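You operate a simulated robot arm through the tools that you are given. There is no shell and no other tool. Be economical: measure what you need, move in short steps, check, and stop when the job is done.

Carry out the task below with a simulated two-armed robot. There is one attempt and no reset: what you move stays moved.

Task
Screw the cap back on the bottle on the front bench top.

Only the result counts: the job must be done as asked and must still hold three seconds after the hand-in. Knocking over, shifting, dropping, spilling or breaking anything else fails it. Lids that push on must go on centred and level and be pressed home; caps that screw on are set level and turned clockwise until they are tight.

Robot
Two 7-joint arms with two-finger grippers on one trunk, on a base that drives. Base frame: it is fixed to the floor where the robot stands at the start and does not move with it; the origin is under the middle of the robot, x ahead of it, y to its left, z up; the surface under the hand at the start is at about z = 940. Readings come in mm, degrees, newtons and seconds.
The left shoulder is at the start at [60, 123, 945], the right one opposite. With the tool pointing down near the work surface each hand reaches from about 340 to 800 mm from the robot's upright axis, wherever it stands, measured 20 degrees to its own side. Payload 1.47 kg a hand.
The TCP of each hand is the grasp point between the finger pads, 16 mm short of the fingertips. In the tool frame z runs along the fingers and y along their closing line. Largest opening 87 mm; the body of the gripper starts 55 mm behind the TCP.
Orientation is told as [roll, pitch, yaw] about the base's x, y, z axes, in that order, counted from this pose: with the fingers straight down and closing along the base's y, the tool's x points along the base's -x, its y along +y and its z along -z.

Tools
- The arms move only by the tool send_rows. It takes "left_motion", "right_motion" or both (then of equal length, played together; a hand with none holds still); each is a list of rows, each an object of numbers (a shift or turn left out is 0, a gripper value left out holds the last): "tx", "ty", "tz": the shift along the tool's x, y, z in mm; "ax", "ay", "az": the turn, a rotation vector about the tool's x, y, z in degrees; "hand": the closure in counts, from 0 (fully open) to 255 (shut). In form: [{"tx": .., "ty": .., "tz": .., "ax": .., "ay": .., "az": .., "hand": ..}, ...]. A call has 1 to 20 rows; each row shifts and turns the commanded pose from where the row before left it, along the tool's axes as they then stand. A row lasts 0.2 s, in which the tool goes at most 50 mm and 8.6 degrees; a call with a longer step from one row to the next is refused whole, and so is a gripper value outside its range. Where a pose cannot be reached the arm comes as near as it can. A force on the tool above 40 N (or 10 N above the force at the start of the call, whichever is more), or a blocked arm, ends the call early, and 0.2 s more pass. The fingers move at their own pace (about 153 mm/s each) and stop on an object; they squeeze with about 20 N. The grip force told is the motor's: it shows also when the fingers shut on nothing. Time passes only in rows, and 0.2 s behind the last, so rows that do not move let the fingers close. The reply holds the time, the measured pose of the TCP, the force on the tool along the base axes, the opening and the grip force, in the units named above and with some noise, with the torque about the TCP (base axes, N m) and any sound that the robot's microphone picked up.
- Cameras (640 x 400 px; columns grow to the right, rows downward): "scene" is now at [95.5, -20.3, 1495.7]; the picture's right is [-0.36, -0.93, 0.00], its down [-0.62, 0.24, -0.75] and it looks along [0.70, -0.27, -0.67] (base axes); focal length 291 px, centre (320, 200). "left" rides on the left gripper at [73, -12, -90] in its tool frame; the picture's right is [0.16, 0.99, 0.00], its down [-0.72, 0.12, -0.68] and it looks along [-0.67, 0.11, 0.73] (tool axes); focal length 247 px, centre (320, 200). "right" rides on the right gripper at [73, 12, -90] in its tool frame; the picture's right is [-0.16, 0.99, 0.00], its down [-0.72, -0.12, -0.68] and it looks along [-0.67, -0.11, 0.73] (tool axes); focal length 247 px, centre (320, 200). There is no depth. A picture from a camera that has moved, and an enlarged one, comes with that camera's place and axes in the base frame and with its lens. The place of the scene camera against the robot may be out by one fixed shift of up to 25 mm in any direction.
- snapshot(camera): a new picture of that camera. No time passes.
- slide_trunk(by): slides the trunk up (or, below 0, down) by that many mm; the arms and the scene camera ride with it, the base frame stays. It gives what a move gives, with no picture.
- base_move(legs): drives the robot by 1 to 6 legs, each [ahead, left, turn to the left] in mm, mm and degrees, along the robot's own axes; the way and the turn of a leg run together, so that a leg with both is an arc; at most 1500 mm and 180 degrees a leg. The arms and the cameras ride along, it lands a little off, and it stops where it bumps. It gives what a move gives.
- pan_tilt(pan, tilt): turns the head with the scene camera to pan (to the left, within 120 degrees either way) and tilt (down, from -29 to 69), counted from straight ahead of the robot. It gives what a move gives.
- enlarge(camera, box): a new picture of the part [left, top, right, bottom] of that camera's present view, enlarged. No time passes.
- finish_job(): hands the job in; it is judged then, once.

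Work in short steps. Places have to be worked out from the pictures, the camera data and where the tool is seen: move nearer, look again, correct. Check each grasp and each placing, and mend what went wrong. You have 120 turns and 108 pictures in all, those below and enlarged ones among them. Open the grippers and draw the arms clear of the work before you hand the job in, unless the task says otherwise; then end with one line.

The tools are called as a command line: name --argument value ..., lists and objects as JSON in quotes. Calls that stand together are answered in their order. send_rows: Moves the arms, as the interface text tells. Its arguments: {"type":"object","properties":{"left_motion":{"type":"array","items":{"type":"object","properties":{"tx":{"type":"number"},"ty":{"type":"number"},"tz":{"type":"number"},"ax":{"type":"number"},"ay":{"type":"number"},"az":{"type":"number"},"hand":{"type":"number"}}}},"right_motion":{"type":"array","items":{"type":"object","properties":{"tx":{"type":"number"},"ty":{"type":"number"},"tz":{"type":"number"},"ax":{"type":"number"},"ay":{"type":"number"},"az":{"type":"number"},"hand":{"type":"number"}}}}},"required":[]} The other tools are called the same way: slide_trunk (by) slides the trunk up or down; base_move (legs) drives the base; pan_tilt (pan, tilt) turns the head that bears the scene camera; snapshot (camera) takes a picture; enlarge (camera, box) takes an enlarged picture of a part of a camera's view; finish_job () hands the job in.

At the start:

```text
time_s: 0.0
left_tcp_pos: [460.5, 63.9, 1231.5]
left_orientation: [0.0, 0.0, -0.1]
left_contact_force: [-0.1, -0.5, -0.1]
left_wrist_torque: [-0.02, 0.0, 0.0]
left_finger_gap: 86.9
left_gripper_force: 0.2
right_tcp_pos: [380.4, -266.0, 1252.0]
right_orientation: [-0.1, 0.1, -0.1]
right_contact_force: [0.0, 0.1, 0.9]
right_wrist_torque: [0.0, 0.01, 0.0]
right_finger_gap: 87.2
right_gripper_force: 0.0
trunk travel left (down, up): [-100.0, 130.0]
robot x, y, heading: [1.3, -0.0, 0.0]
head pan, tilt: [-20.8, 41.7]
```

scene: 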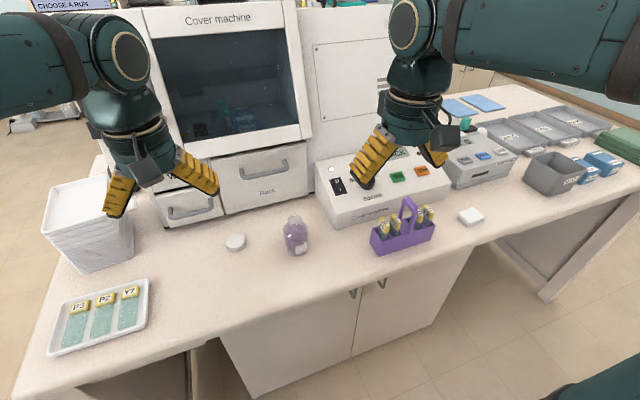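
right: 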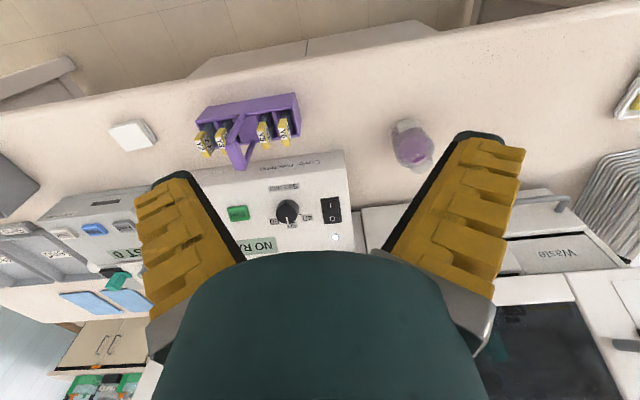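
left: 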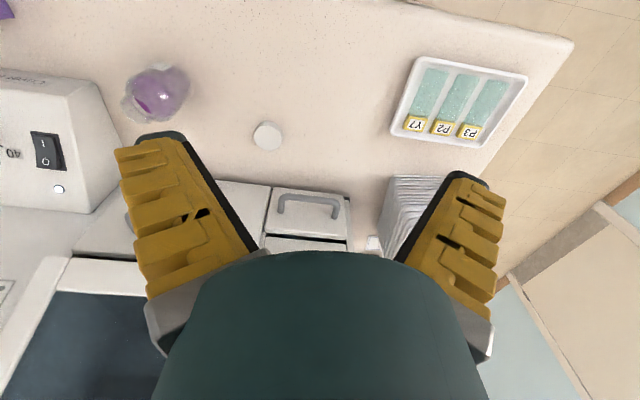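

I'll look closely at the bottle and the cap before moving anything.

enlarge --camera "scene" --box '[210, 190, 330, 265]'

enlarge --camera "left" --box '[100, 40, 300, 165]'

enlarge --camera "right" --box '[340, 80, 500, 180]'

```text
5.33 times, centred on (270, 228) of scene
camera zoom: at [95.5, -20.3, 1495.7], right [-0.36, -0.93, 0.0], down [-0.62, 0.24, -0.75], along [0.7, -0.27, -0.67], focal length 1550 px, centre (587, 53)
```

zoom: 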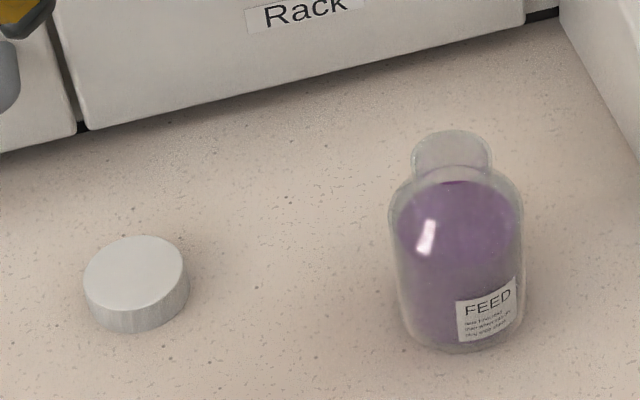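

```text
3.20 times, centred on (200, 102) of left
camera zoom: at [388.1, 53.0, 1320.7], right [-0.16, 0.99, 0.0], down [0.72, 0.12, 0.68], along [0.67, 0.11, -0.73], focal length 790 px, centre (704, 512)
```

zoom: 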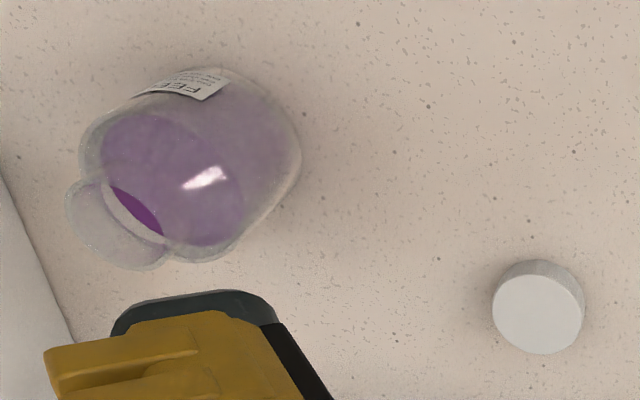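

```text
4.00 times, centred on (420, 130) of right
camera zoom: at [307.8, -254.5, 1340.7], right [0.16, 0.99, 0.0], down [0.72, -0.12, 0.68], along [0.67, -0.11, -0.73], focal length 988 px, centre (-80, 480)
```

zoom: 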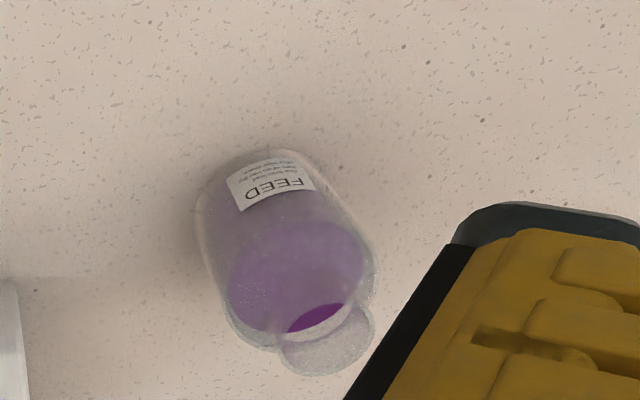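

From the hand cameras I put the bottle at about (540, -138) with its mouth at z≈1043. The cap lies open side down at about (599, 2) and is about 47 mm across. The right hand will handle the cap and the left will hold the bottle, so I'll move the left aside and the right above the cap.

send_rows --left_motion '[{"tx": 10, "ty": 38}, {"tx": 10, "ty": 38}, {"tx": 10, "ty": 38}, {"tx": 10, "ty": 38}, {"tx": 10, "ty": 38}, {}, {}, {}, {}, {}]' --right_motion '[{"tx": -21.8, "ty": 26.8, "tz": 17.2}, {"tx": -21.8, "ty": 26.8, "tz": 17.2}, {"tx": -21.8, "ty": 26.8, "tz": 17.2}, {"tx": -21.8, "ty": 26.8, "tz": 17.2}, {"tx": -21.8, "ty": 26.8, "tz": 17.2}, {"tx": -21.8, "ty": 26.8, "tz": 17.2}, {"tx": -21.8, "ty": 26.8, "tz": 17.2}, {"tx": -21.8, "ty": 26.8, "tz": 17.2}, {"tx": -21.8, "ty": 26.8, "tz": 17.2}, {"tx": -21.8, "ty": 26.8, "tz": 17.2}]'

snapshot --camera "right"

snapshot --camera "scene"

```text
time_s: 2.2
left_tcp_pos: [412.3, 255.3, 1231.1]
left_orientation: [0.1, 0.0, -0.1]
left_contact_force: [0.0, 0.4, -0.6]
left_wrist_torque: [-0.02, 0.0, 0.04]
left_finger_gap: 86.9
left_gripper_force: 0.0
right_tcp_pos: [601.9, 1.5, 1079.9]
right_orientation: [-0.1, -0.1, -0.1]
right_contact_force: [0.2, -0.9, -0.1]
right_wrist_torque: [0.01, 0.02, 0.02]
right_finger_gap: 87.1
right_gripper_force: 0.1
trunk travel left (down, up): [-100.0, 130.0]
robot x, y, heading: [1.9, -2.2, 0.0]
head pan, tilt: [-20.8, 41.7]
```

```text
101 pictures are left
camera right: at [528.8, 13.8, 1169.4], right [0.16, 0.99, 0.0], down [0.72, -0.12, 0.68], along [0.67, -0.11, -0.73], focal length 247 px, centre (320, 200)
```

right: 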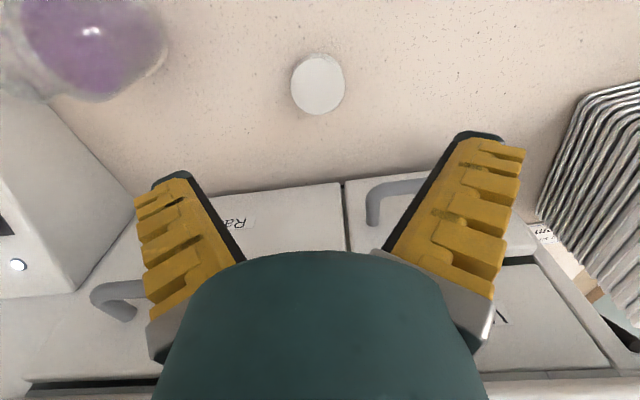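

```text
100 pictures are left
camera scene: at [96.5, -19.4, 1495.6], right [-0.36, -0.93, 0.0], down [-0.62, 0.24, -0.75], along [0.7, -0.27, -0.67], focal length 291 px, centre (320, 200)
```

scene: 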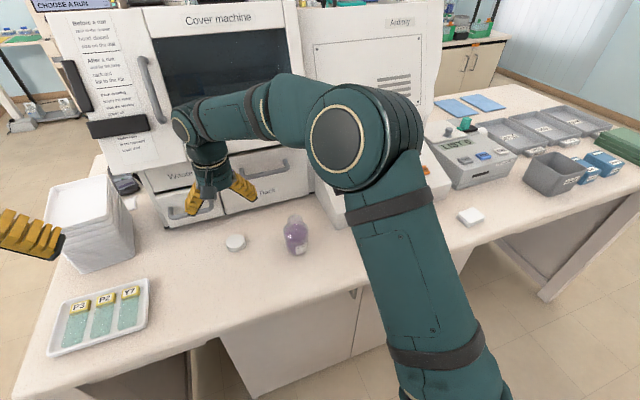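

The cap centre now reads about (594, 2), close under the hand. I'll go down to just above grasp height and check.

send_rows --right_motion '[{"tx": 2, "tz": 26}, {"tx": 2, "tz": 26}, {"tx": 2, "tz": 26}, {"tx": 2, "tz": 22}, {}]'

snapshot --camera "right"

```text
time_s: 3.4
left_tcp_pos: [411.0, 253.3, 1232.2]
left_orientation: [-0.1, 0.0, 0.0]
left_contact_force: [-0.1, -1.3, 0.1]
left_wrist_torque: [0.03, 0.04, 0.02]
left_finger_gap: 87.2
left_gripper_force: 0.0
right_tcp_pos: [592.4, 0.7, 979.9]
right_orientation: [0.0, 0.0, -0.1]
right_contact_force: [0.4, 0.5, 0.2]
right_wrist_torque: [0.05, 0.0, 0.01]
right_finger_gap: 87.0
right_gripper_force: 0.1
trunk travel left (down, up): [-100.0, 130.0]
robot x, y, heading: [-1.3, 0.5, -0.0]
head pan, tilt: [-20.8, 41.7]
```

```text
99 pictures are left
camera right: at [518.5, 12.3, 1069.0], right [0.16, 0.99, 0.0], down [0.72, -0.12, 0.68], along [0.67, -0.11, -0.73], focal length 247 px, centre (320, 200)
```

right: 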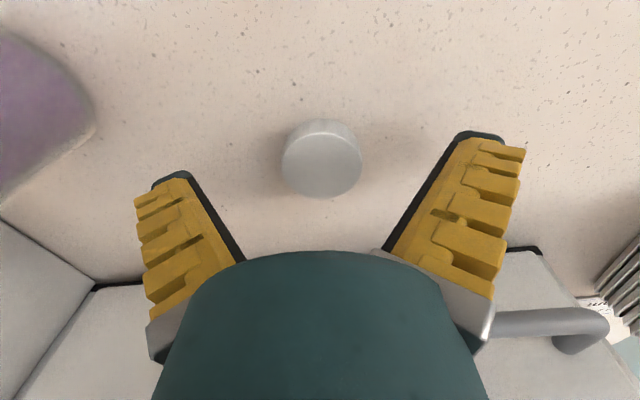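

The two views put the cap top at z≈958 and its centre at (595, 0). I'll go down to TCP z≈960 and close.

send_rows --right_motion '[{"tx": -2, "tz": 10}, {"tz": 9.5}, {}, {"hand": 255}, {}, {}]'

snapshot --camera "right"

```text
time_s: 4.8
left_tcp_pos: [410.0, 253.7, 1231.2]
left_orientation: [0.0, 0.0, 0.0]
left_contact_force: [-0.1, -0.5, -0.2]
left_wrist_torque: [-0.01, 0.02, 0.05]
left_finger_gap: 86.6
left_gripper_force: 0.1
right_tcp_pos: [592.4, 0.7, 960.3]
right_orientation: [0.0, -0.2, -0.1]
right_contact_force: [0.0, -0.5, 1.0]
right_wrist_torque: [-0.06, -0.04, 0.02]
right_finger_gap: 40.0
right_gripper_force: 20.1
trunk travel left (down, up): [-100.0, 130.0]
robot x, y, heading: [-2.5, -3.7, 0.2]
head pan, tilt: [-20.8, 41.7]
```

```text
98 pictures are left
camera right: at [520.1, 12.4, 1049.7], right [0.16, 0.99, 0.0], down [0.72, -0.12, 0.68], along [0.67, -0.11, -0.73], focal length 247 px, centre (320, 200)
```

right: 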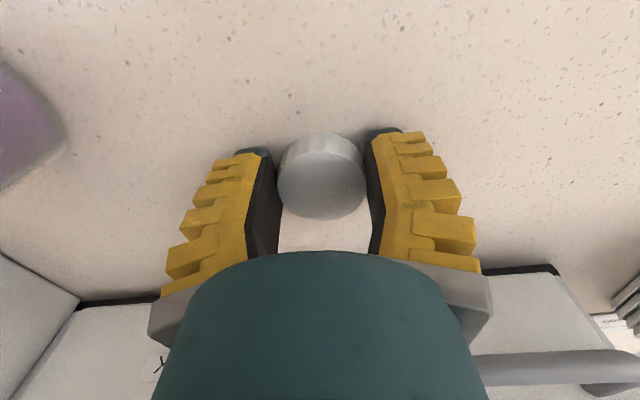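

The grip is on at a 40 mm gap. I'll enlarge to see how well the cap is centred along the pads.

enlarge --camera "right" --box '[240, 110, 400, 250]'

```text
2.86 times, centred on (320, 180) of right
camera zoom: at [520.1, 12.4, 1049.7], right [0.16, 0.99, 0.0], down [0.72, -0.12, 0.68], along [0.67, -0.11, -0.73], focal length 706 px, centre (320, 257)
```

zoom: 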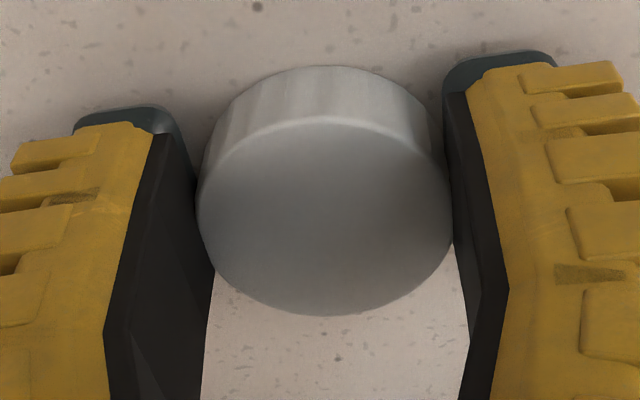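

The offset along the pads is uncertain. I'll move the cap 50 mm toward the robot, clear of the drawer handles, set it down, and regrip it turned 90° so it centres on both axes.

send_rows --right_motion '[{"tz": -12}, {"tx": 25}, {"tx": 25}, {"tz": 6}, {"tz": 6}, {}, {"hand": 0}, {}, {}]'

enlarge --camera "right" --box '[160, 60, 480, 260]'

snapshot --camera "scene"

```text
time_s: 6.8
left_tcp_pos: [410.2, 253.9, 1231.4]
left_orientation: [-0.1, 0.1, 0.1]
left_contact_force: [-0.1, -0.2, -1.3]
left_wrist_torque: [-0.01, 0.01, -0.02]
left_finger_gap: 87.1
left_gripper_force: 0.0
right_tcp_pos: [543.4, 0.5, 960.0]
right_orientation: [-0.1, -0.1, -0.1]
right_contact_force: [-0.4, -0.2, 0.4]
right_wrist_torque: [0.03, 0.0, 0.01]
right_finger_gap: 86.9
right_gripper_force: 0.1
trunk travel left (down, up): [-100.0, 130.0]
robot x, y, heading: [-2.2, -0.3, 0.1]
head pan, tilt: [-20.8, 41.7]
```

```text
2.00 times, centred on (320, 160) of right
camera zoom: at [469.7, 12.7, 1048.7], right [0.16, 0.99, 0.0], down [0.72, -0.12, 0.68], along [0.67, -0.11, -0.73], focal length 494 px, centre (320, 280)
```

zoom: 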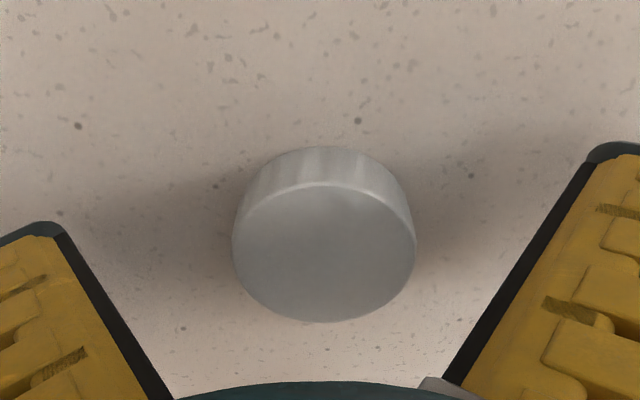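

```text
95 pictures are left
camera scene: at [95.5, -20.3, 1495.7], right [-0.36, -0.93, 0.0], down [-0.62, 0.24, -0.75], along [0.7, -0.27, -0.67], focal length 291 px, centre (320, 200)
```

scene: 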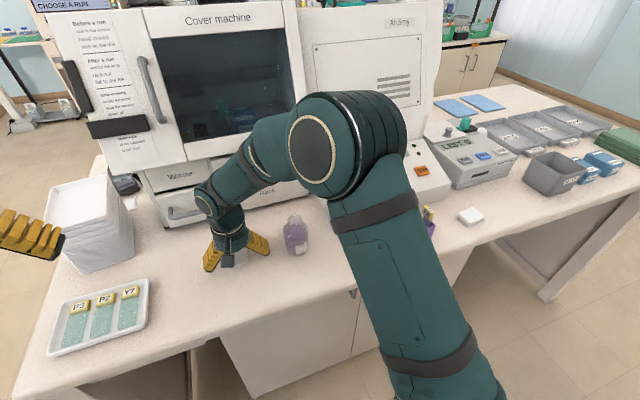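

The cap is standing flat and free. I'll rotate the open hand +90° in yaw about it and close again.

send_rows --right_motion '[{"az": -8.2}, {"az": -8.2}, {"az": -8.2}, {"az": -8.2}, {"az": -8.2}, {"az": -8.2}, {"az": -8.2}, {"az": -8.2}, {"az": -8.2}, {"az": -8.2}, {"az": -8}, {}]'

snapshot --camera "right"

snapshot --camera "scene"

```text
time_s: 9.4
left_tcp_pos: [410.9, 253.6, 1231.4]
left_orientation: [0.0, 0.1, 0.0]
left_contact_force: [-0.1, -0.1, 0.7]
left_wrist_torque: [-0.02, -0.02, 0.02]
left_finger_gap: 86.8
left_gripper_force: 0.1
right_tcp_pos: [543.2, 1.2, 959.6]
right_orientation: [-0.2, 0.0, 90.0]
right_contact_force: [-0.1, 0.5, -0.4]
right_wrist_torque: [0.0, -0.01, -0.02]
right_finger_gap: 86.7
right_gripper_force: 0.1
trunk travel left (down, up): [-100.0, 130.0]
robot x, y, heading: [2.3, -2.6, 0.1]
head pan, tilt: [-20.8, 41.7]
```

```text
94 pictures are left
camera right: at [531.9, -71.5, 1049.4], right [-0.99, 0.16, 0.0], down [0.11, 0.72, 0.68], along [0.11, 0.67, -0.73], focal length 247 px, centre (320, 200)
```

right: 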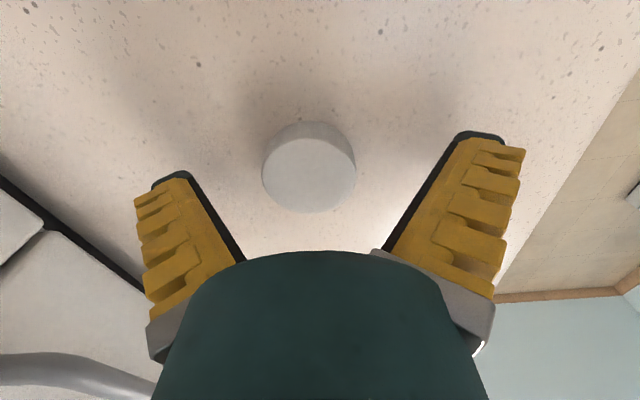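

```text
93 pictures are left
camera scene: at [95.5, -20.2, 1495.7], right [-0.36, -0.93, 0.0], down [-0.62, 0.24, -0.75], along [0.7, -0.27, -0.67], focal length 291 px, centre (320, 200)
```

scene: 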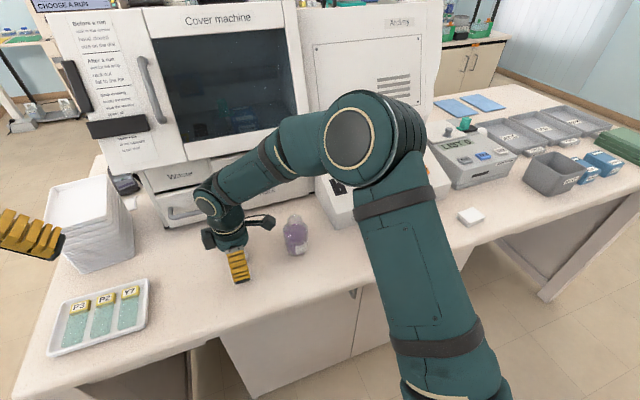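

The cap is about 5 mm off-centre along x, so closing here will centre it.

send_rows --right_motion '[{"hand": 255}, {}, {}, {"hand": 0}, {}, {"hand": 255}, {}, {}]'

snapshot --camera "right"

```text
time_s: 11.2
left_tcp_pos: [409.5, 253.0, 1231.6]
left_orientation: [0.0, 0.0, 0.0]
left_contact_force: [0.2, 0.1, -0.3]
left_wrist_torque: [-0.02, -0.01, -0.01]
left_finger_gap: 87.0
left_gripper_force: 0.0
right_tcp_pos: [545.0, 0.6, 960.8]
right_orientation: [-0.2, -0.1, 89.9]
right_contact_force: [0.7, 0.2, 0.4]
right_wrist_torque: [0.01, -0.03, 0.01]
right_finger_gap: 38.1
right_gripper_force: 19.8
trunk travel left (down, up): [-100.0, 130.0]
robot x, y, heading: [-8.7, -0.9, 0.2]
head pan, tilt: [-20.8, 41.7]
```

```text
92 pictures are left
camera right: at [531.8, -71.4, 1049.4], right [-0.99, 0.16, 0.0], down [0.12, 0.72, 0.68], along [0.11, 0.67, -0.73], focal length 247 px, centre (320, 200)
```

right: 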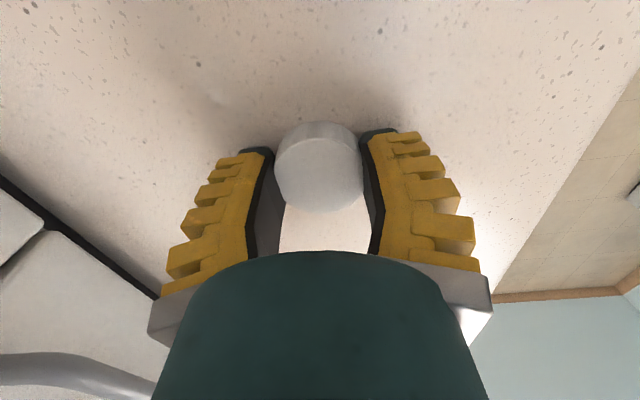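

The cap is now centred in the grip with the hand at yaw 90. I'll lift it high over the bottle while the left hand turns to a 45° forward pose.

send_rows --right_motion '[{"tz": -44}, {"tz": -44}, {"tz": -44}, {"tz": -44}, {"tz": -44}, {"tx": 34.5, "ty": 1}, {"tx": 34.5, "ty": 1}, {"tx": 34.5, "ty": 1}, {"tx": 34.5, "ty": 1}, {}]' --left_motion '[{"az": 7.5}, {"az": 7.5}, {"az": 7.5}, {"az": 7.5}, {"ay": -7.5}, {"ay": -7.5}, {"ay": -7.5}, {"ay": -7.5}, {"ay": -7.5}, {"ay": -7.5}]'

snapshot --camera "scene"

snapshot --camera "right"

snapshot --camera "left"

```text
time_s: 13.4
left_tcp_pos: [409.7, 255.0, 1231.4]
left_orientation: [-0.1, -45.2, -29.9]
left_contact_force: [-0.6, 0.4, 0.4]
left_wrist_torque: [0.01, 0.0, 0.0]
left_finger_gap: 86.9
left_gripper_force: 0.1
right_tcp_pos: [540.0, -136.4, 1179.7]
right_orientation: [-0.2, 0.1, 90.0]
right_contact_force: [-0.4, 0.5, 0.1]
right_wrist_torque: [-0.01, -0.01, 0.0]
right_finger_gap: 37.5
right_gripper_force: 20.1
trunk travel left (down, up): [-100.0, 130.0]
robot x, y, heading: [-3.2, -4.6, 0.0]
head pan, tilt: [-20.8, 41.7]
```

```text
91 pictures are left
camera scene: at [95.4, -19.3, 1495.7], right [-0.36, -0.93, 0.0], down [-0.62, 0.24, -0.75], along [0.7, -0.27, -0.67], focal length 291 px, centre (320, 200)
```

scene: 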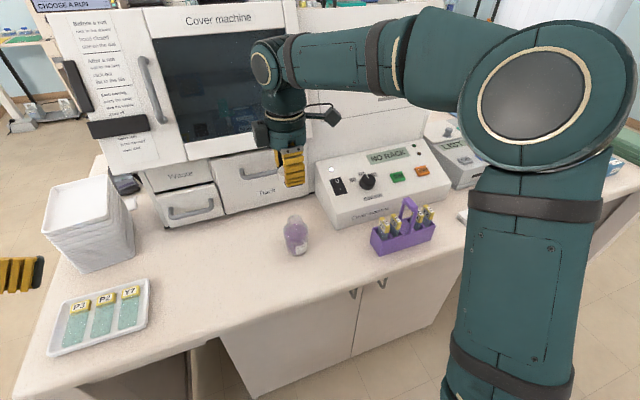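

```text
90 pictures are left
camera right: at [527.1, -209.5, 1269.1], right [-0.99, 0.16, 0.0], down [0.12, 0.72, 0.68], along [0.11, 0.67, -0.73], focal length 247 px, centre (320, 200)
```

right: 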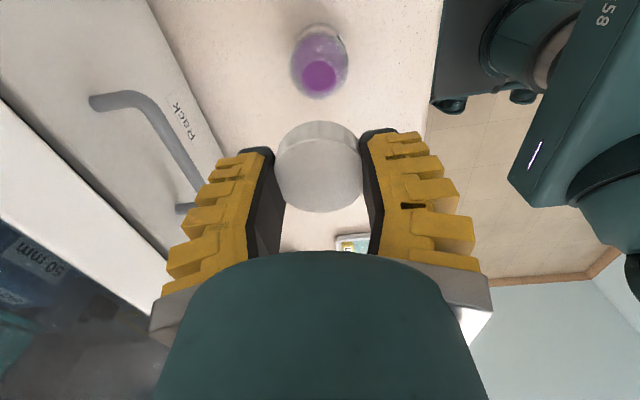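

```text
89 pictures are left
camera left: at [305.7, 303.1, 1243.2], right [0.4, 0.91, -0.11], down [0.08, 0.09, 0.99], along [0.91, -0.4, -0.04], focal length 247 px, centre (320, 200)
```

left: 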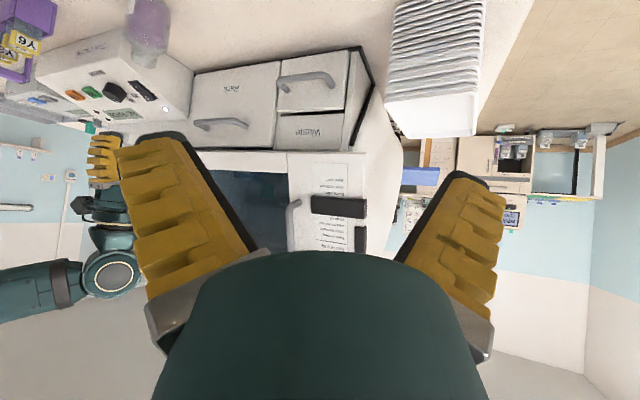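

The right camera looks straight down on the bottle mouth past the cap. I'll enlarge it and bring the left hand to its standoff.

enlarge --camera "right" --box '[270, 10, 370, 110]'

send_rows --left_motion '[{"tx": -3.7, "ty": -27.5, "tz": 24.9}, {"tx": -3.7, "ty": -27.5, "tz": 24.9}, {"tx": -3.7, "ty": -27.5, "tz": 24.9}, {"tx": -3.7, "ty": -27.5, "tz": 24.9}, {"tx": -3.7, "ty": -27.5, "tz": 24.9}, {"tx": -3.7, "ty": -27.5, "tz": 24.9}, {"tx": -3.7, "ty": -27.5, "tz": 24.9}, {"tx": -3.7, "ty": -27.5, "tz": 24.9}, {"tx": -3.7, "ty": -27.5, "tz": 24.9}, {"tx": -3.7, "ty": -27.5, "tz": 24.9}, {}]'

snapshot --camera "left"

snapshot --camera "scene"

```text
4.00 times, centred on (320, 60) of right
camera zoom: at [527.1, -209.5, 1269.1], right [-0.99, 0.16, 0.0], down [0.12, 0.72, 0.68], along [0.11, 0.67, -0.73], focal length 988 px, centre (320, 760)
```

zoom: 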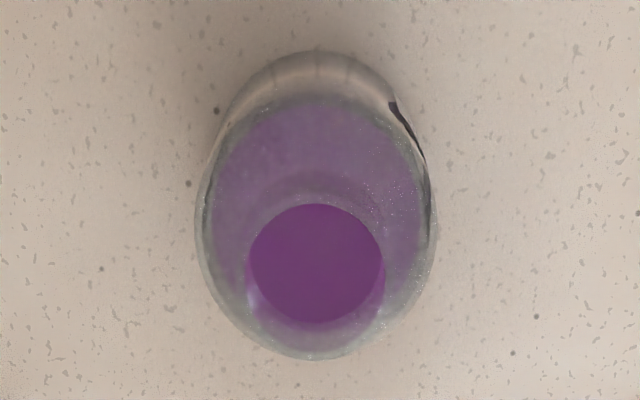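

```text
time_s: 15.8
left_tcp_pos: [446.2, -87.3, 1081.4]
left_orientation: [0.1, -45.1, -29.9]
left_contact_force: [1.1, -0.1, -0.3]
left_wrist_torque: [0.02, -0.01, 0.01]
left_finger_gap: 86.9
left_gripper_force: 0.1
right_tcp_pos: [538.3, -136.1, 1181.3]
right_orientation: [-0.1, 0.1, 89.9]
right_contact_force: [0.4, -0.1, -0.6]
right_wrist_torque: [-0.03, -0.03, -0.02]
right_finger_gap: 36.8
right_gripper_force: 19.7
trunk travel left (down, up): [-100.0, 130.0]
robot x, y, heading: [-1.5, 1.0, 0.0]
head pan, tilt: [-20.8, 41.7]
```

```text
87 pictures are left
camera left: at [342.6, -39.7, 1093.5], right [0.4, 0.91, -0.11], down [0.08, 0.09, 0.99], along [0.91, -0.4, -0.04], focal length 247 px, centre (320, 200)
```

left: 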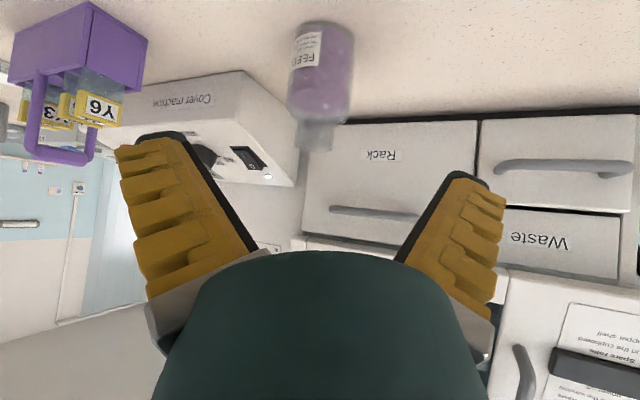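

```text
86 pictures are left
camera scene: at [95.0, -19.6, 1495.7], right [-0.36, -0.93, 0.0], down [-0.62, 0.24, -0.75], along [0.7, -0.27, -0.67], focal length 291 px, centre (320, 200)
```

scene: 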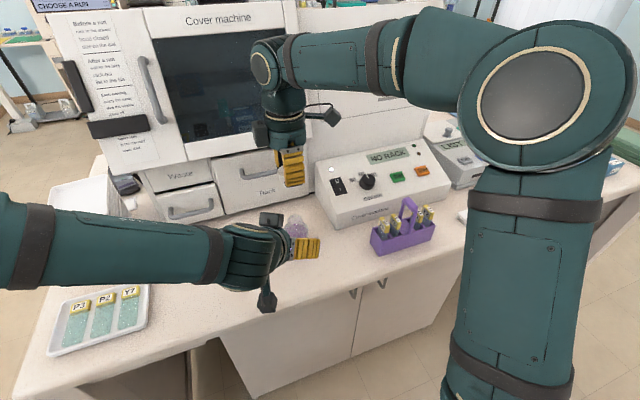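

Both arms are clear of each other. I'll enlarge the left camera's side view to measure the bottle's heights.

enlarge --camera "left" --box '[240, 10, 400, 160]'

```text
2.67 times, centred on (320, 85) of left
camera zoom: at [342.6, -39.7, 1093.5], right [0.4, 0.91, -0.11], down [0.08, 0.09, 0.99], along [0.91, -0.4, -0.04], focal length 659 px, centre (320, 507)
```

zoom: 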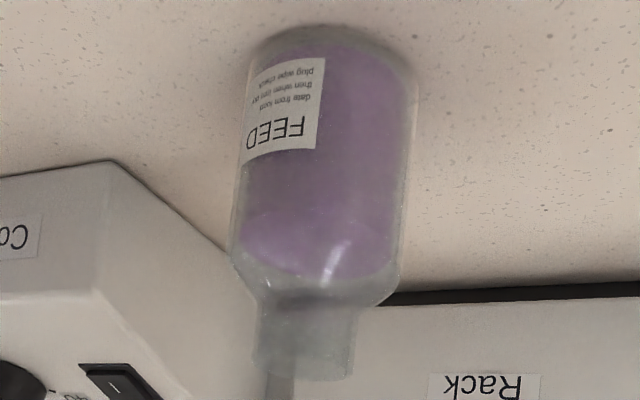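

I'll check how the cap sits in the grip now.

enlarge --camera "right" --box '[240, 110, 400, 250]'

```text
2.86 times, centred on (320, 180) of right
camera zoom: at [526.8, -209.4, 1269.2], right [-0.99, 0.16, 0.0], down [0.12, 0.72, 0.68], along [0.11, 0.67, -0.73], focal length 706 px, centre (320, 257)
```

zoom: 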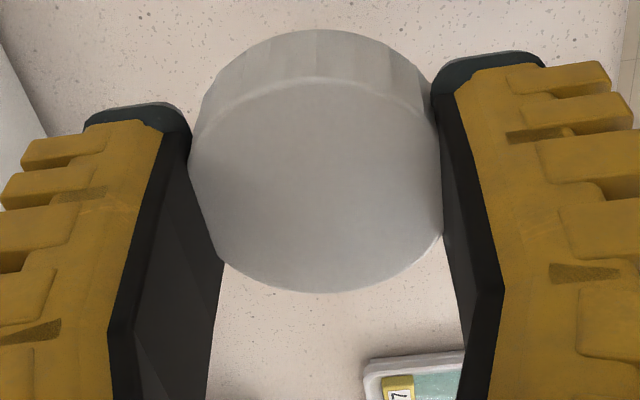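

The cap's face looks slightly tilted in the grip. I'll raise the left hand so its camera sees the cap from the side.

send_rows --left_motion '[{"tx": -23.6, "tz": -23.6}, {"tx": -23.6, "tz": -23.6}, {"tx": -23.6, "tz": -23.6}, {}]'

enlarge --camera "left" --box '[220, 130, 380, 250]'

```text
time_s: 16.8
left_tcp_pos: [448.2, -85.5, 1181.6]
left_orientation: [0.0, -45.0, -30.0]
left_contact_force: [0.5, 0.6, 0.7]
left_wrist_torque: [-0.01, 0.05, 0.01]
left_finger_gap: 86.8
left_gripper_force: 0.0
right_tcp_pos: [539.0, -137.1, 1179.5]
right_orientation: [0.0, 0.0, 89.9]
right_contact_force: [-0.1, -0.2, -0.6]
right_wrist_torque: [0.01, 0.02, 0.0]
right_finger_gap: 36.6
right_gripper_force: 20.0
trunk travel left (down, up): [-100.0, 130.0]
robot x, y, heading: [1.9, 0.7, 0.0]
head pan, tilt: [-20.8, 41.7]
```

```text
3.33 times, centred on (300, 190) of left
camera zoom: at [343.9, -37.3, 1192.3], right [0.4, 0.91, -0.11], down [0.09, 0.08, 0.99], along [0.91, -0.4, -0.04], focal length 823 px, centre (387, 233)
```

zoom: 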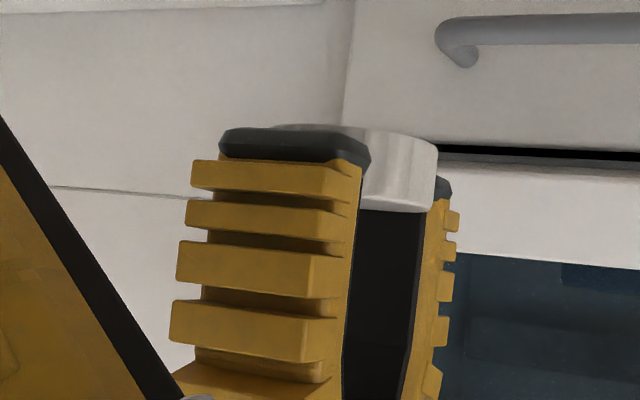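

I'll check whether the cap is creeping by letting a bit of time pass and comparing the same view.

send_rows --right_motion '[{}, {}, {}, {}, {}]'

enlarge --camera "right" --box '[240, 110, 400, 250]'

enlarge --camera "scene" --box '[250, 120, 340, 190]'

```text
time_s: 18.0
left_tcp_pos: [448.5, -85.3, 1181.8]
left_orientation: [0.0, -45.0, -30.0]
left_contact_force: [0.5, -0.5, 0.1]
left_wrist_torque: [0.01, 0.0, -0.04]
left_finger_gap: 86.9
left_gripper_force: 0.0
right_tcp_pos: [539.6, -138.0, 1180.4]
right_orientation: [-0.1, 0.0, 89.9]
right_contact_force: [-0.1, -1.0, -0.1]
right_wrist_torque: [-0.02, -0.03, 0.02]
right_finger_gap: 36.5
right_gripper_force: 20.3
trunk travel left (down, up): [-100.0, 130.0]
robot x, y, heading: [-0.7, 2.1, -0.0]
head pan, tilt: [-20.8, 41.7]
```

```text
2.86 times, centred on (320, 180) of right
camera zoom: at [527.3, -210.2, 1268.9], right [-0.99, 0.16, 0.0], down [0.12, 0.72, 0.68], along [0.11, 0.67, -0.73], focal length 706 px, centre (320, 257)
```

zoom: 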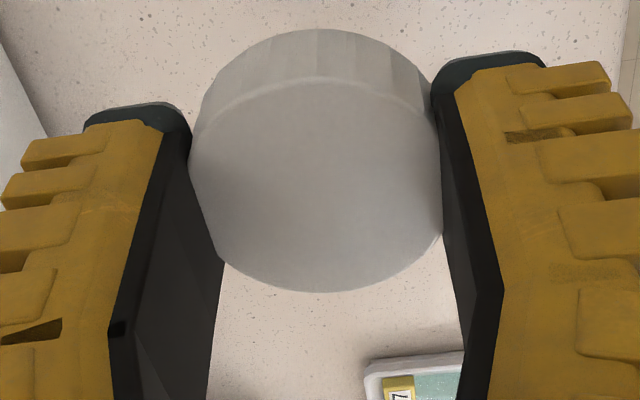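

```text
5.71 times, centred on (295, 155) of scene
camera zoom: at [95.6, -20.3, 1495.7], right [-0.36, -0.93, 0.0], down [-0.62, 0.24, -0.75], along [0.7, -0.27, -0.67], focal length 1661 px, centre (463, 457)
```

zoom: 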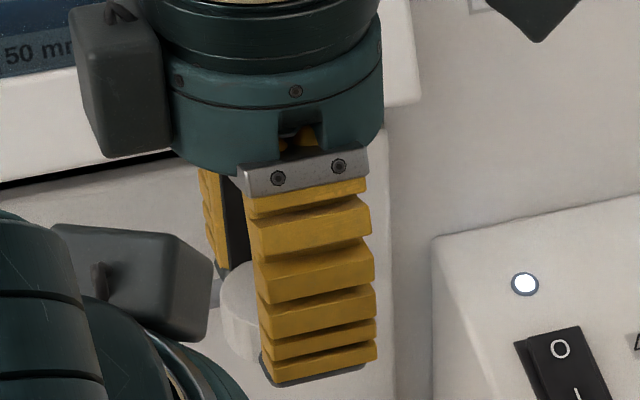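

The cap isn't creeping but sits about 6° tilted in the fingers. I'll back the left hand off, set the cap down on the bench to level it, and take a deeper grip.

send_rows --left_motion '[{"tz": -34}, {"tz": -34}, {"tz": -34}, {}, {}, {}, {}, {}, {}, {}, {}, {}, {}, {}, {}]' --right_motion '[{}, {}, {"tx": -35, "ty": -1}, {"tx": -35, "ty": -1}, {"tx": -35, "ty": -1}, {"tx": -35, "ty": -1}, {"tz": 45}, {"tz": 45}, {"tz": 45}, {"tz": 45}, {"tz": 32}, {"tz": 5}, {"tz": 3}, {}, {}]'

enlarge --camera "right" --box '[240, 110, 400, 250]'

```text
time_s: 21.2
left_tcp_pos: [385.0, -49.0, 1252.3]
left_orientation: [0.1, -45.0, -30.0]
left_contact_force: [0.2, 0.1, 0.6]
left_wrist_torque: [0.0, -0.05, 0.05]
left_finger_gap: 87.0
left_gripper_force: 0.0
right_tcp_pos: [546.3, 2.6, 960.4]
right_orientation: [-0.1, -0.1, 89.9]
right_contact_force: [0.8, -0.3, 7.8]
right_wrist_torque: [-0.01, -0.1, 0.02]
right_finger_gap: 36.5
right_gripper_force: 19.9
trunk travel left (down, up): [-100.0, 130.0]
robot x, y, heading: [0.6, 2.6, -0.1]
head pan, tilt: [-20.8, 41.7]
```

```text
2.86 times, centred on (320, 180) of right
camera zoom: at [532.1, -69.8, 1049.5], right [-0.99, 0.16, 0.0], down [0.11, 0.72, 0.68], along [0.11, 0.67, -0.73], focal length 706 px, centre (320, 257)
```

zoom: 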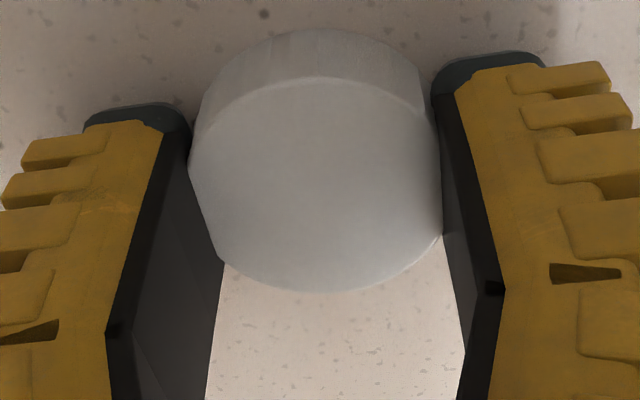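

It's in contact with the bench at 8 N. I'll open, go a little lower and close at reading height.

send_rows --right_motion '[{"hand": 0}, {}, {}]'

enlarge --camera "right" --box '[200, 90, 440, 240]'

```text
time_s: 22.0
left_tcp_pos: [385.7, -48.8, 1253.4]
left_orientation: [0.0, -45.0, -30.0]
left_contact_force: [-0.2, -0.3, -0.2]
left_wrist_torque: [-0.01, -0.02, -0.01]
left_finger_gap: 87.1
left_gripper_force: 0.1
right_tcp_pos: [544.6, 1.5, 960.7]
right_orientation: [-0.1, 0.0, 89.8]
right_contact_force: [0.3, -0.1, 0.8]
right_wrist_torque: [-0.02, 0.0, 0.01]
right_finger_gap: 86.8
right_gripper_force: 0.0
trunk travel left (down, up): [-100.0, 130.0]
robot x, y, heading: [-2.5, 0.5, -0.2]
head pan, tilt: [-20.8, 41.7]
```

```text
2.67 times, centred on (320, 165) of right
camera zoom: at [532.2, -69.8, 1048.9], right [-0.99, 0.16, 0.0], down [0.12, 0.72, 0.68], along [0.11, 0.67, -0.73], focal length 659 px, centre (320, 293)
```

zoom: 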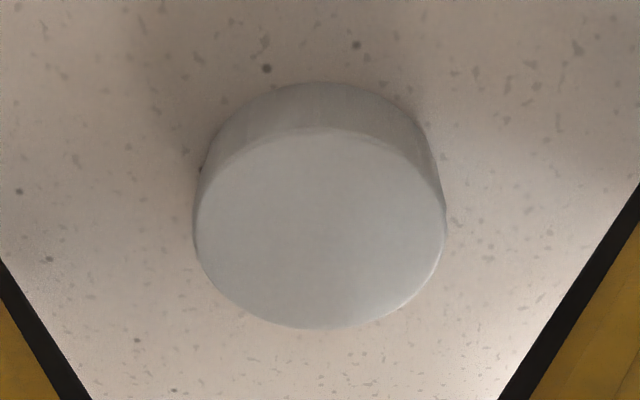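

The cap is flat and centred now. I'll go 3 mm deeper and close once.

send_rows --right_motion '[{"tz": 3}, {}, {"hand": 255}, {}, {}, {}]'

enlarge --camera "right" --box '[240, 110, 400, 250]'

```text
time_s: 23.4
left_tcp_pos: [384.9, -49.3, 1253.1]
left_orientation: [0.0, -44.9, -29.9]
left_contact_force: [0.2, 0.2, 0.0]
left_wrist_torque: [0.01, 0.02, -0.04]
left_finger_gap: 87.1
left_gripper_force: 0.1
right_tcp_pos: [543.6, 3.3, 956.4]
right_orientation: [-0.2, 0.0, 89.9]
right_contact_force: [0.7, 0.1, 1.5]
right_wrist_torque: [0.0, -0.03, -0.01]
right_finger_gap: 38.1
right_gripper_force: 20.4
trunk travel left (down, up): [-100.0, 130.0]
robot x, y, heading: [4.7, 1.7, 0.1]
head pan, tilt: [-20.8, 41.7]
```

```text
2.86 times, centred on (320, 180) of right
camera zoom: at [531.8, -69.4, 1046.1], right [-0.99, 0.16, 0.0], down [0.12, 0.72, 0.68], along [0.11, 0.67, -0.73], focal length 706 px, centre (320, 257)
```

zoom: 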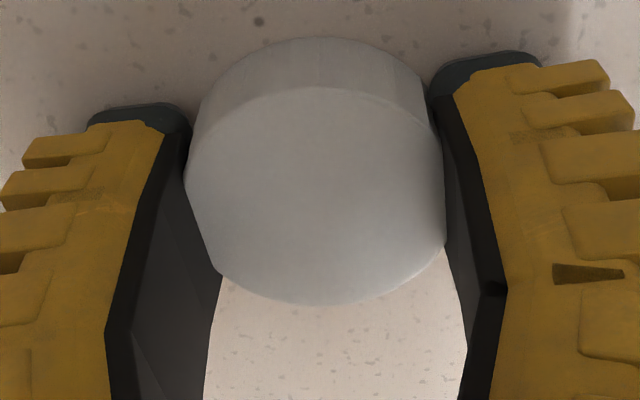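

I'll lift it and look for tilt against the same view.

send_rows --right_motion '[{"tz": -20}, {"tz": -40}, {"tz": -40}, {"tz": -40}, {"tz": -40}, {"tz": -40}, {}, {}]'

enlarge --camera "right" --box '[240, 110, 400, 250]'

snapshot --camera "left"

```text
time_s: 25.2
left_tcp_pos: [386.2, -48.7, 1253.2]
left_orientation: [0.0, -45.0, -30.0]
left_contact_force: [-0.3, -1.0, 0.6]
left_wrist_torque: [-0.02, 0.02, -0.03]
left_finger_gap: 87.0
left_gripper_force: 0.0
right_tcp_pos: [543.5, 3.1, 1178.8]
right_orientation: [-0.1, -0.1, 89.9]
right_contact_force: [-0.3, 0.0, -0.5]
right_wrist_torque: [-0.01, -0.02, -0.01]
right_finger_gap: 37.9
right_gripper_force: 20.1
trunk travel left (down, up): [-100.0, 130.0]
robot x, y, heading: [0.6, -1.5, -0.1]
head pan, tilt: [-20.8, 41.7]
```

```text
2.86 times, centred on (320, 180) of right
camera zoom: at [530.9, -69.9, 1267.0], right [-0.99, 0.16, 0.0], down [0.12, 0.72, 0.68], along [0.11, 0.67, -0.73], focal length 706 px, centre (320, 257)
```

zoom: 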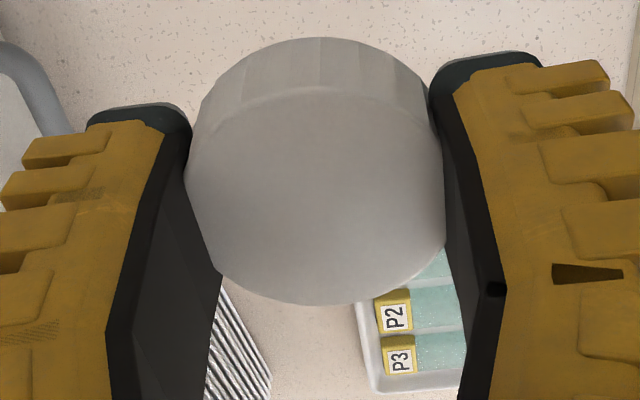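

```text
76 pictures are left
camera left: at [280.9, -1.7, 1264.5], right [0.4, 0.91, -0.11], down [0.08, 0.08, 0.99], along [0.91, -0.4, -0.04], focal length 247 px, centre (320, 200)
```

left: 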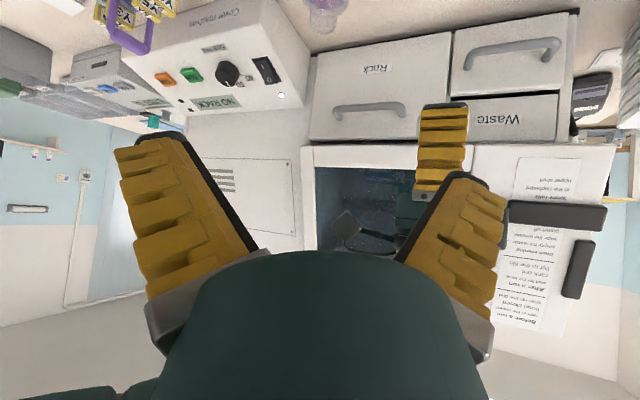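

The cap held its pose on lifting (gap steady at 38 mm), so the grip is sound. To keep the right hand clear while turning, the left should grip the bottle from the +y side. I'll move the right over the bottle at yaw 105, then turn the left to yaw -75.

send_rows --right_motion '[{"tx": 36, "ty": 1}, {"tx": 36, "ty": 1}, {"tx": 36, "ty": 1}, {"tx": 36, "ty": 1}, {"az": -7.5}, {"az": -7.5}, {}, {}, {}, {}]' --left_motion '[{}, {}, {}, {"ax": 5.3, "az": 5.3}, {"ax": 5.3, "az": 5.3}, {"ax": 5.3, "az": 5.3}, {"ax": 5.3, "az": 5.3}, {"ax": 5.3, "az": 5.3}, {"ax": 5.3, "az": 5.3}, {}]'

snapshot --camera "scene"

enlarge --camera "right" --box '[240, 0, 400, 220]'

```text
time_s: 27.4
left_tcp_pos: [385.4, -49.4, 1253.2]
left_orientation: [-0.1, -45.1, -75.0]
left_contact_force: [0.4, -0.5, -0.1]
left_wrist_torque: [0.01, -0.02, -0.01]
left_finger_gap: 87.1
left_gripper_force: 0.0
right_tcp_pos: [538.8, -141.6, 1176.2]
right_orientation: [-0.1, 0.1, 104.9]
right_contact_force: [-0.5, -0.6, -0.2]
right_wrist_torque: [0.0, 0.0, -0.01]
right_finger_gap: 37.8
right_gripper_force: 20.3
trunk travel left (down, up): [-100.0, 130.0]
robot x, y, heading: [1.2, -0.4, 0.1]
head pan, tilt: [-20.8, 41.7]
```

```text
75 pictures are left
camera scene: at [95.2, -20.3, 1495.7], right [-0.36, -0.93, 0.0], down [-0.62, 0.24, -0.75], along [0.7, -0.27, -0.67], focal length 291 px, centre (320, 200)
```

scene: 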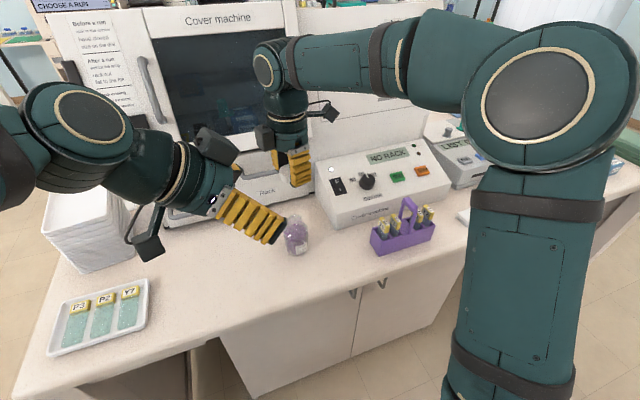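

```text
1.82 times, centred on (320, 110) of right
camera zoom: at [545.8, -214.2, 1266.3], right [-0.99, -0.1, 0.0], down [-0.08, 0.73, 0.68], along [-0.07, 0.68, -0.73], focal length 449 px, centre (320, 364)
```

zoom: 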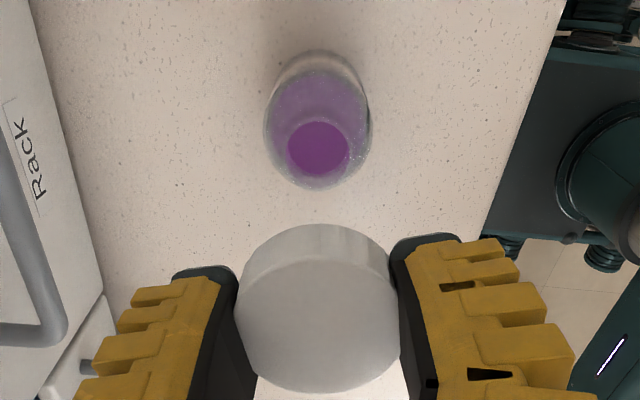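

By the right camera, the mouth is at about (539.5, -143) and the cap centre at about (539, -144.5), so they nearly line up. Now I'll move the left hand to its standoff beside the bottle.

send_rows --left_motion '[{"tx": 16.3, "ty": 17.9, "tz": 22}, {"tx": 16.3, "ty": 17.9, "tz": 22}, {"tx": 16.3, "ty": 17.9, "tz": 22}, {"tx": 16.3, "ty": 17.9, "tz": 22}, {"tx": 16.3, "ty": 17.9, "tz": 22}, {"tx": 16.3, "ty": 17.9, "tz": 22}, {"tx": 16.3, "ty": 17.9, "tz": 22}, {}]'

snapshot --camera "left"

snapshot --camera "scene"

```text
time_s: 29.2
left_tcp_pos: [512.6, -46.1, 1064.7]
left_orientation: [0.1, -45.1, -75.1]
left_contact_force: [0.5, 0.5, 0.2]
left_wrist_torque: [-0.03, 0.01, -0.02]
left_finger_gap: 86.9
left_gripper_force: 0.0
right_tcp_pos: [539.2, -140.0, 1176.9]
right_orientation: [-0.1, 0.1, 104.8]
right_contact_force: [-0.7, 0.7, 0.3]
right_wrist_torque: [0.0, 0.01, 0.03]
right_finger_gap: 37.1
right_gripper_force: 19.8
trunk travel left (down, up): [-100.0, 130.0]
robot x, y, heading: [2.2, 6.9, -0.1]
head pan, tilt: [-20.8, 41.7]
```

```text
73 pictures are left
camera left: at [472.3, 62.3, 1075.8], right [0.92, 0.36, -0.11], down [0.12, 0.0, 0.99], along [0.36, -0.93, -0.04], focal length 247 px, centre (320, 200)
```

left: 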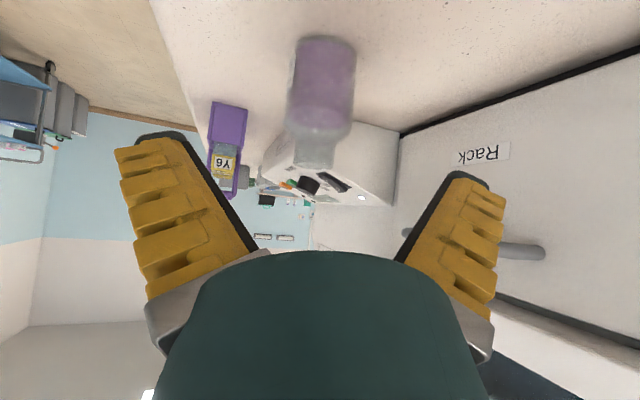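

```text
72 pictures are left
camera scene: at [94.8, -20.4, 1495.8], right [-0.36, -0.93, 0.0], down [-0.62, 0.24, -0.75], along [0.7, -0.27, -0.67], focal length 291 px, centre (320, 200)
```

scene: 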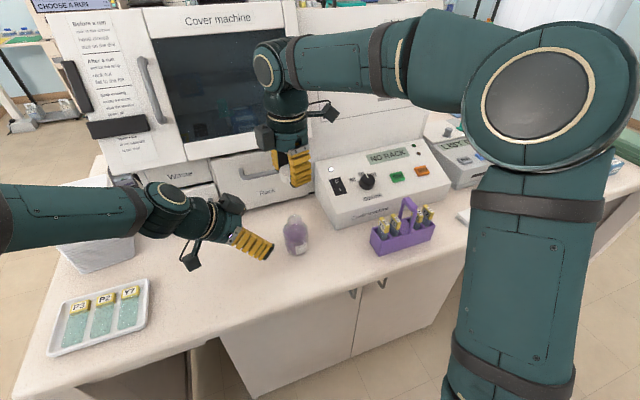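

Both cameras agree on the bottle axis at about (541, -143), with the mouth at z≈1037. I'll bring the left hand in along its tool axis most of the way.

send_rows --left_motion '[{"tx": 0.4, "ty": 0.8, "tz": 30}, {"tx": 0.4, "ty": 0.8, "tz": 30}, {"tx": 0.4, "ty": 0.7, "tz": 30}, {}]'

snapshot --camera "left"

enlarge --camera "scene" --box '[160, 120, 360, 280]'

```text
time_s: 30.2
left_tcp_pos: [532.3, -103.3, 1001.7]
left_orientation: [0.0, -45.0, -75.0]
left_contact_force: [-0.1, 0.5, 0.1]
left_wrist_torque: [0.0, -0.04, 0.01]
left_finger_gap: 87.2
left_gripper_force: 0.2
right_tcp_pos: [538.7, -141.3, 1178.2]
right_orientation: [0.0, 0.2, 105.0]
right_contact_force: [-0.3, 0.3, -0.8]
right_wrist_torque: [0.0, -0.02, 0.01]
right_finger_gap: 37.6
right_gripper_force: 20.4
trunk travel left (down, up): [-100.0, 130.0]
robot x, y, heading: [-4.2, 0.7, 0.0]
head pan, tilt: [-20.8, 41.7]
```

```text
71 pictures are left
camera left: at [491.2, 4.4, 1012.3], right [0.92, 0.36, -0.11], down [0.12, 0.0, 0.99], along [0.36, -0.93, -0.04], focal length 247 px, centre (320, 200)
```

left: 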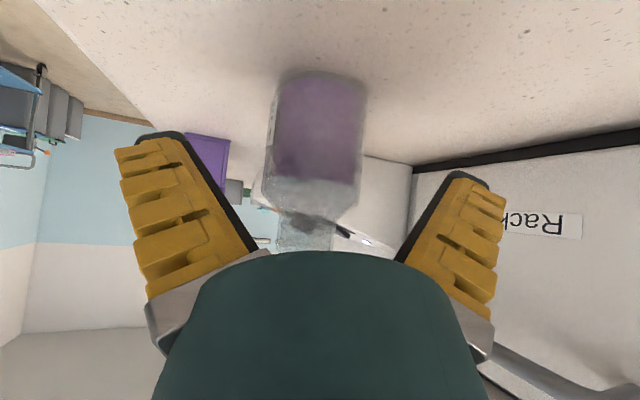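

```text
2.50 times, centred on (260, 200) of scene
camera zoom: at [95.1, -19.9, 1495.7], right [-0.36, -0.93, 0.0], down [-0.62, 0.24, -0.75], along [0.7, -0.27, -0.67], focal length 727 px, centre (470, 200)
```

zoom: 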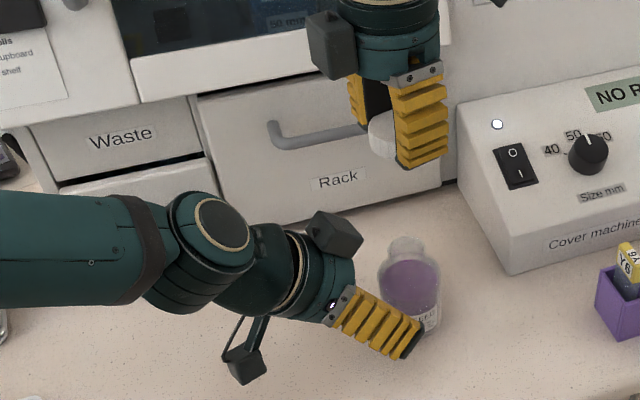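

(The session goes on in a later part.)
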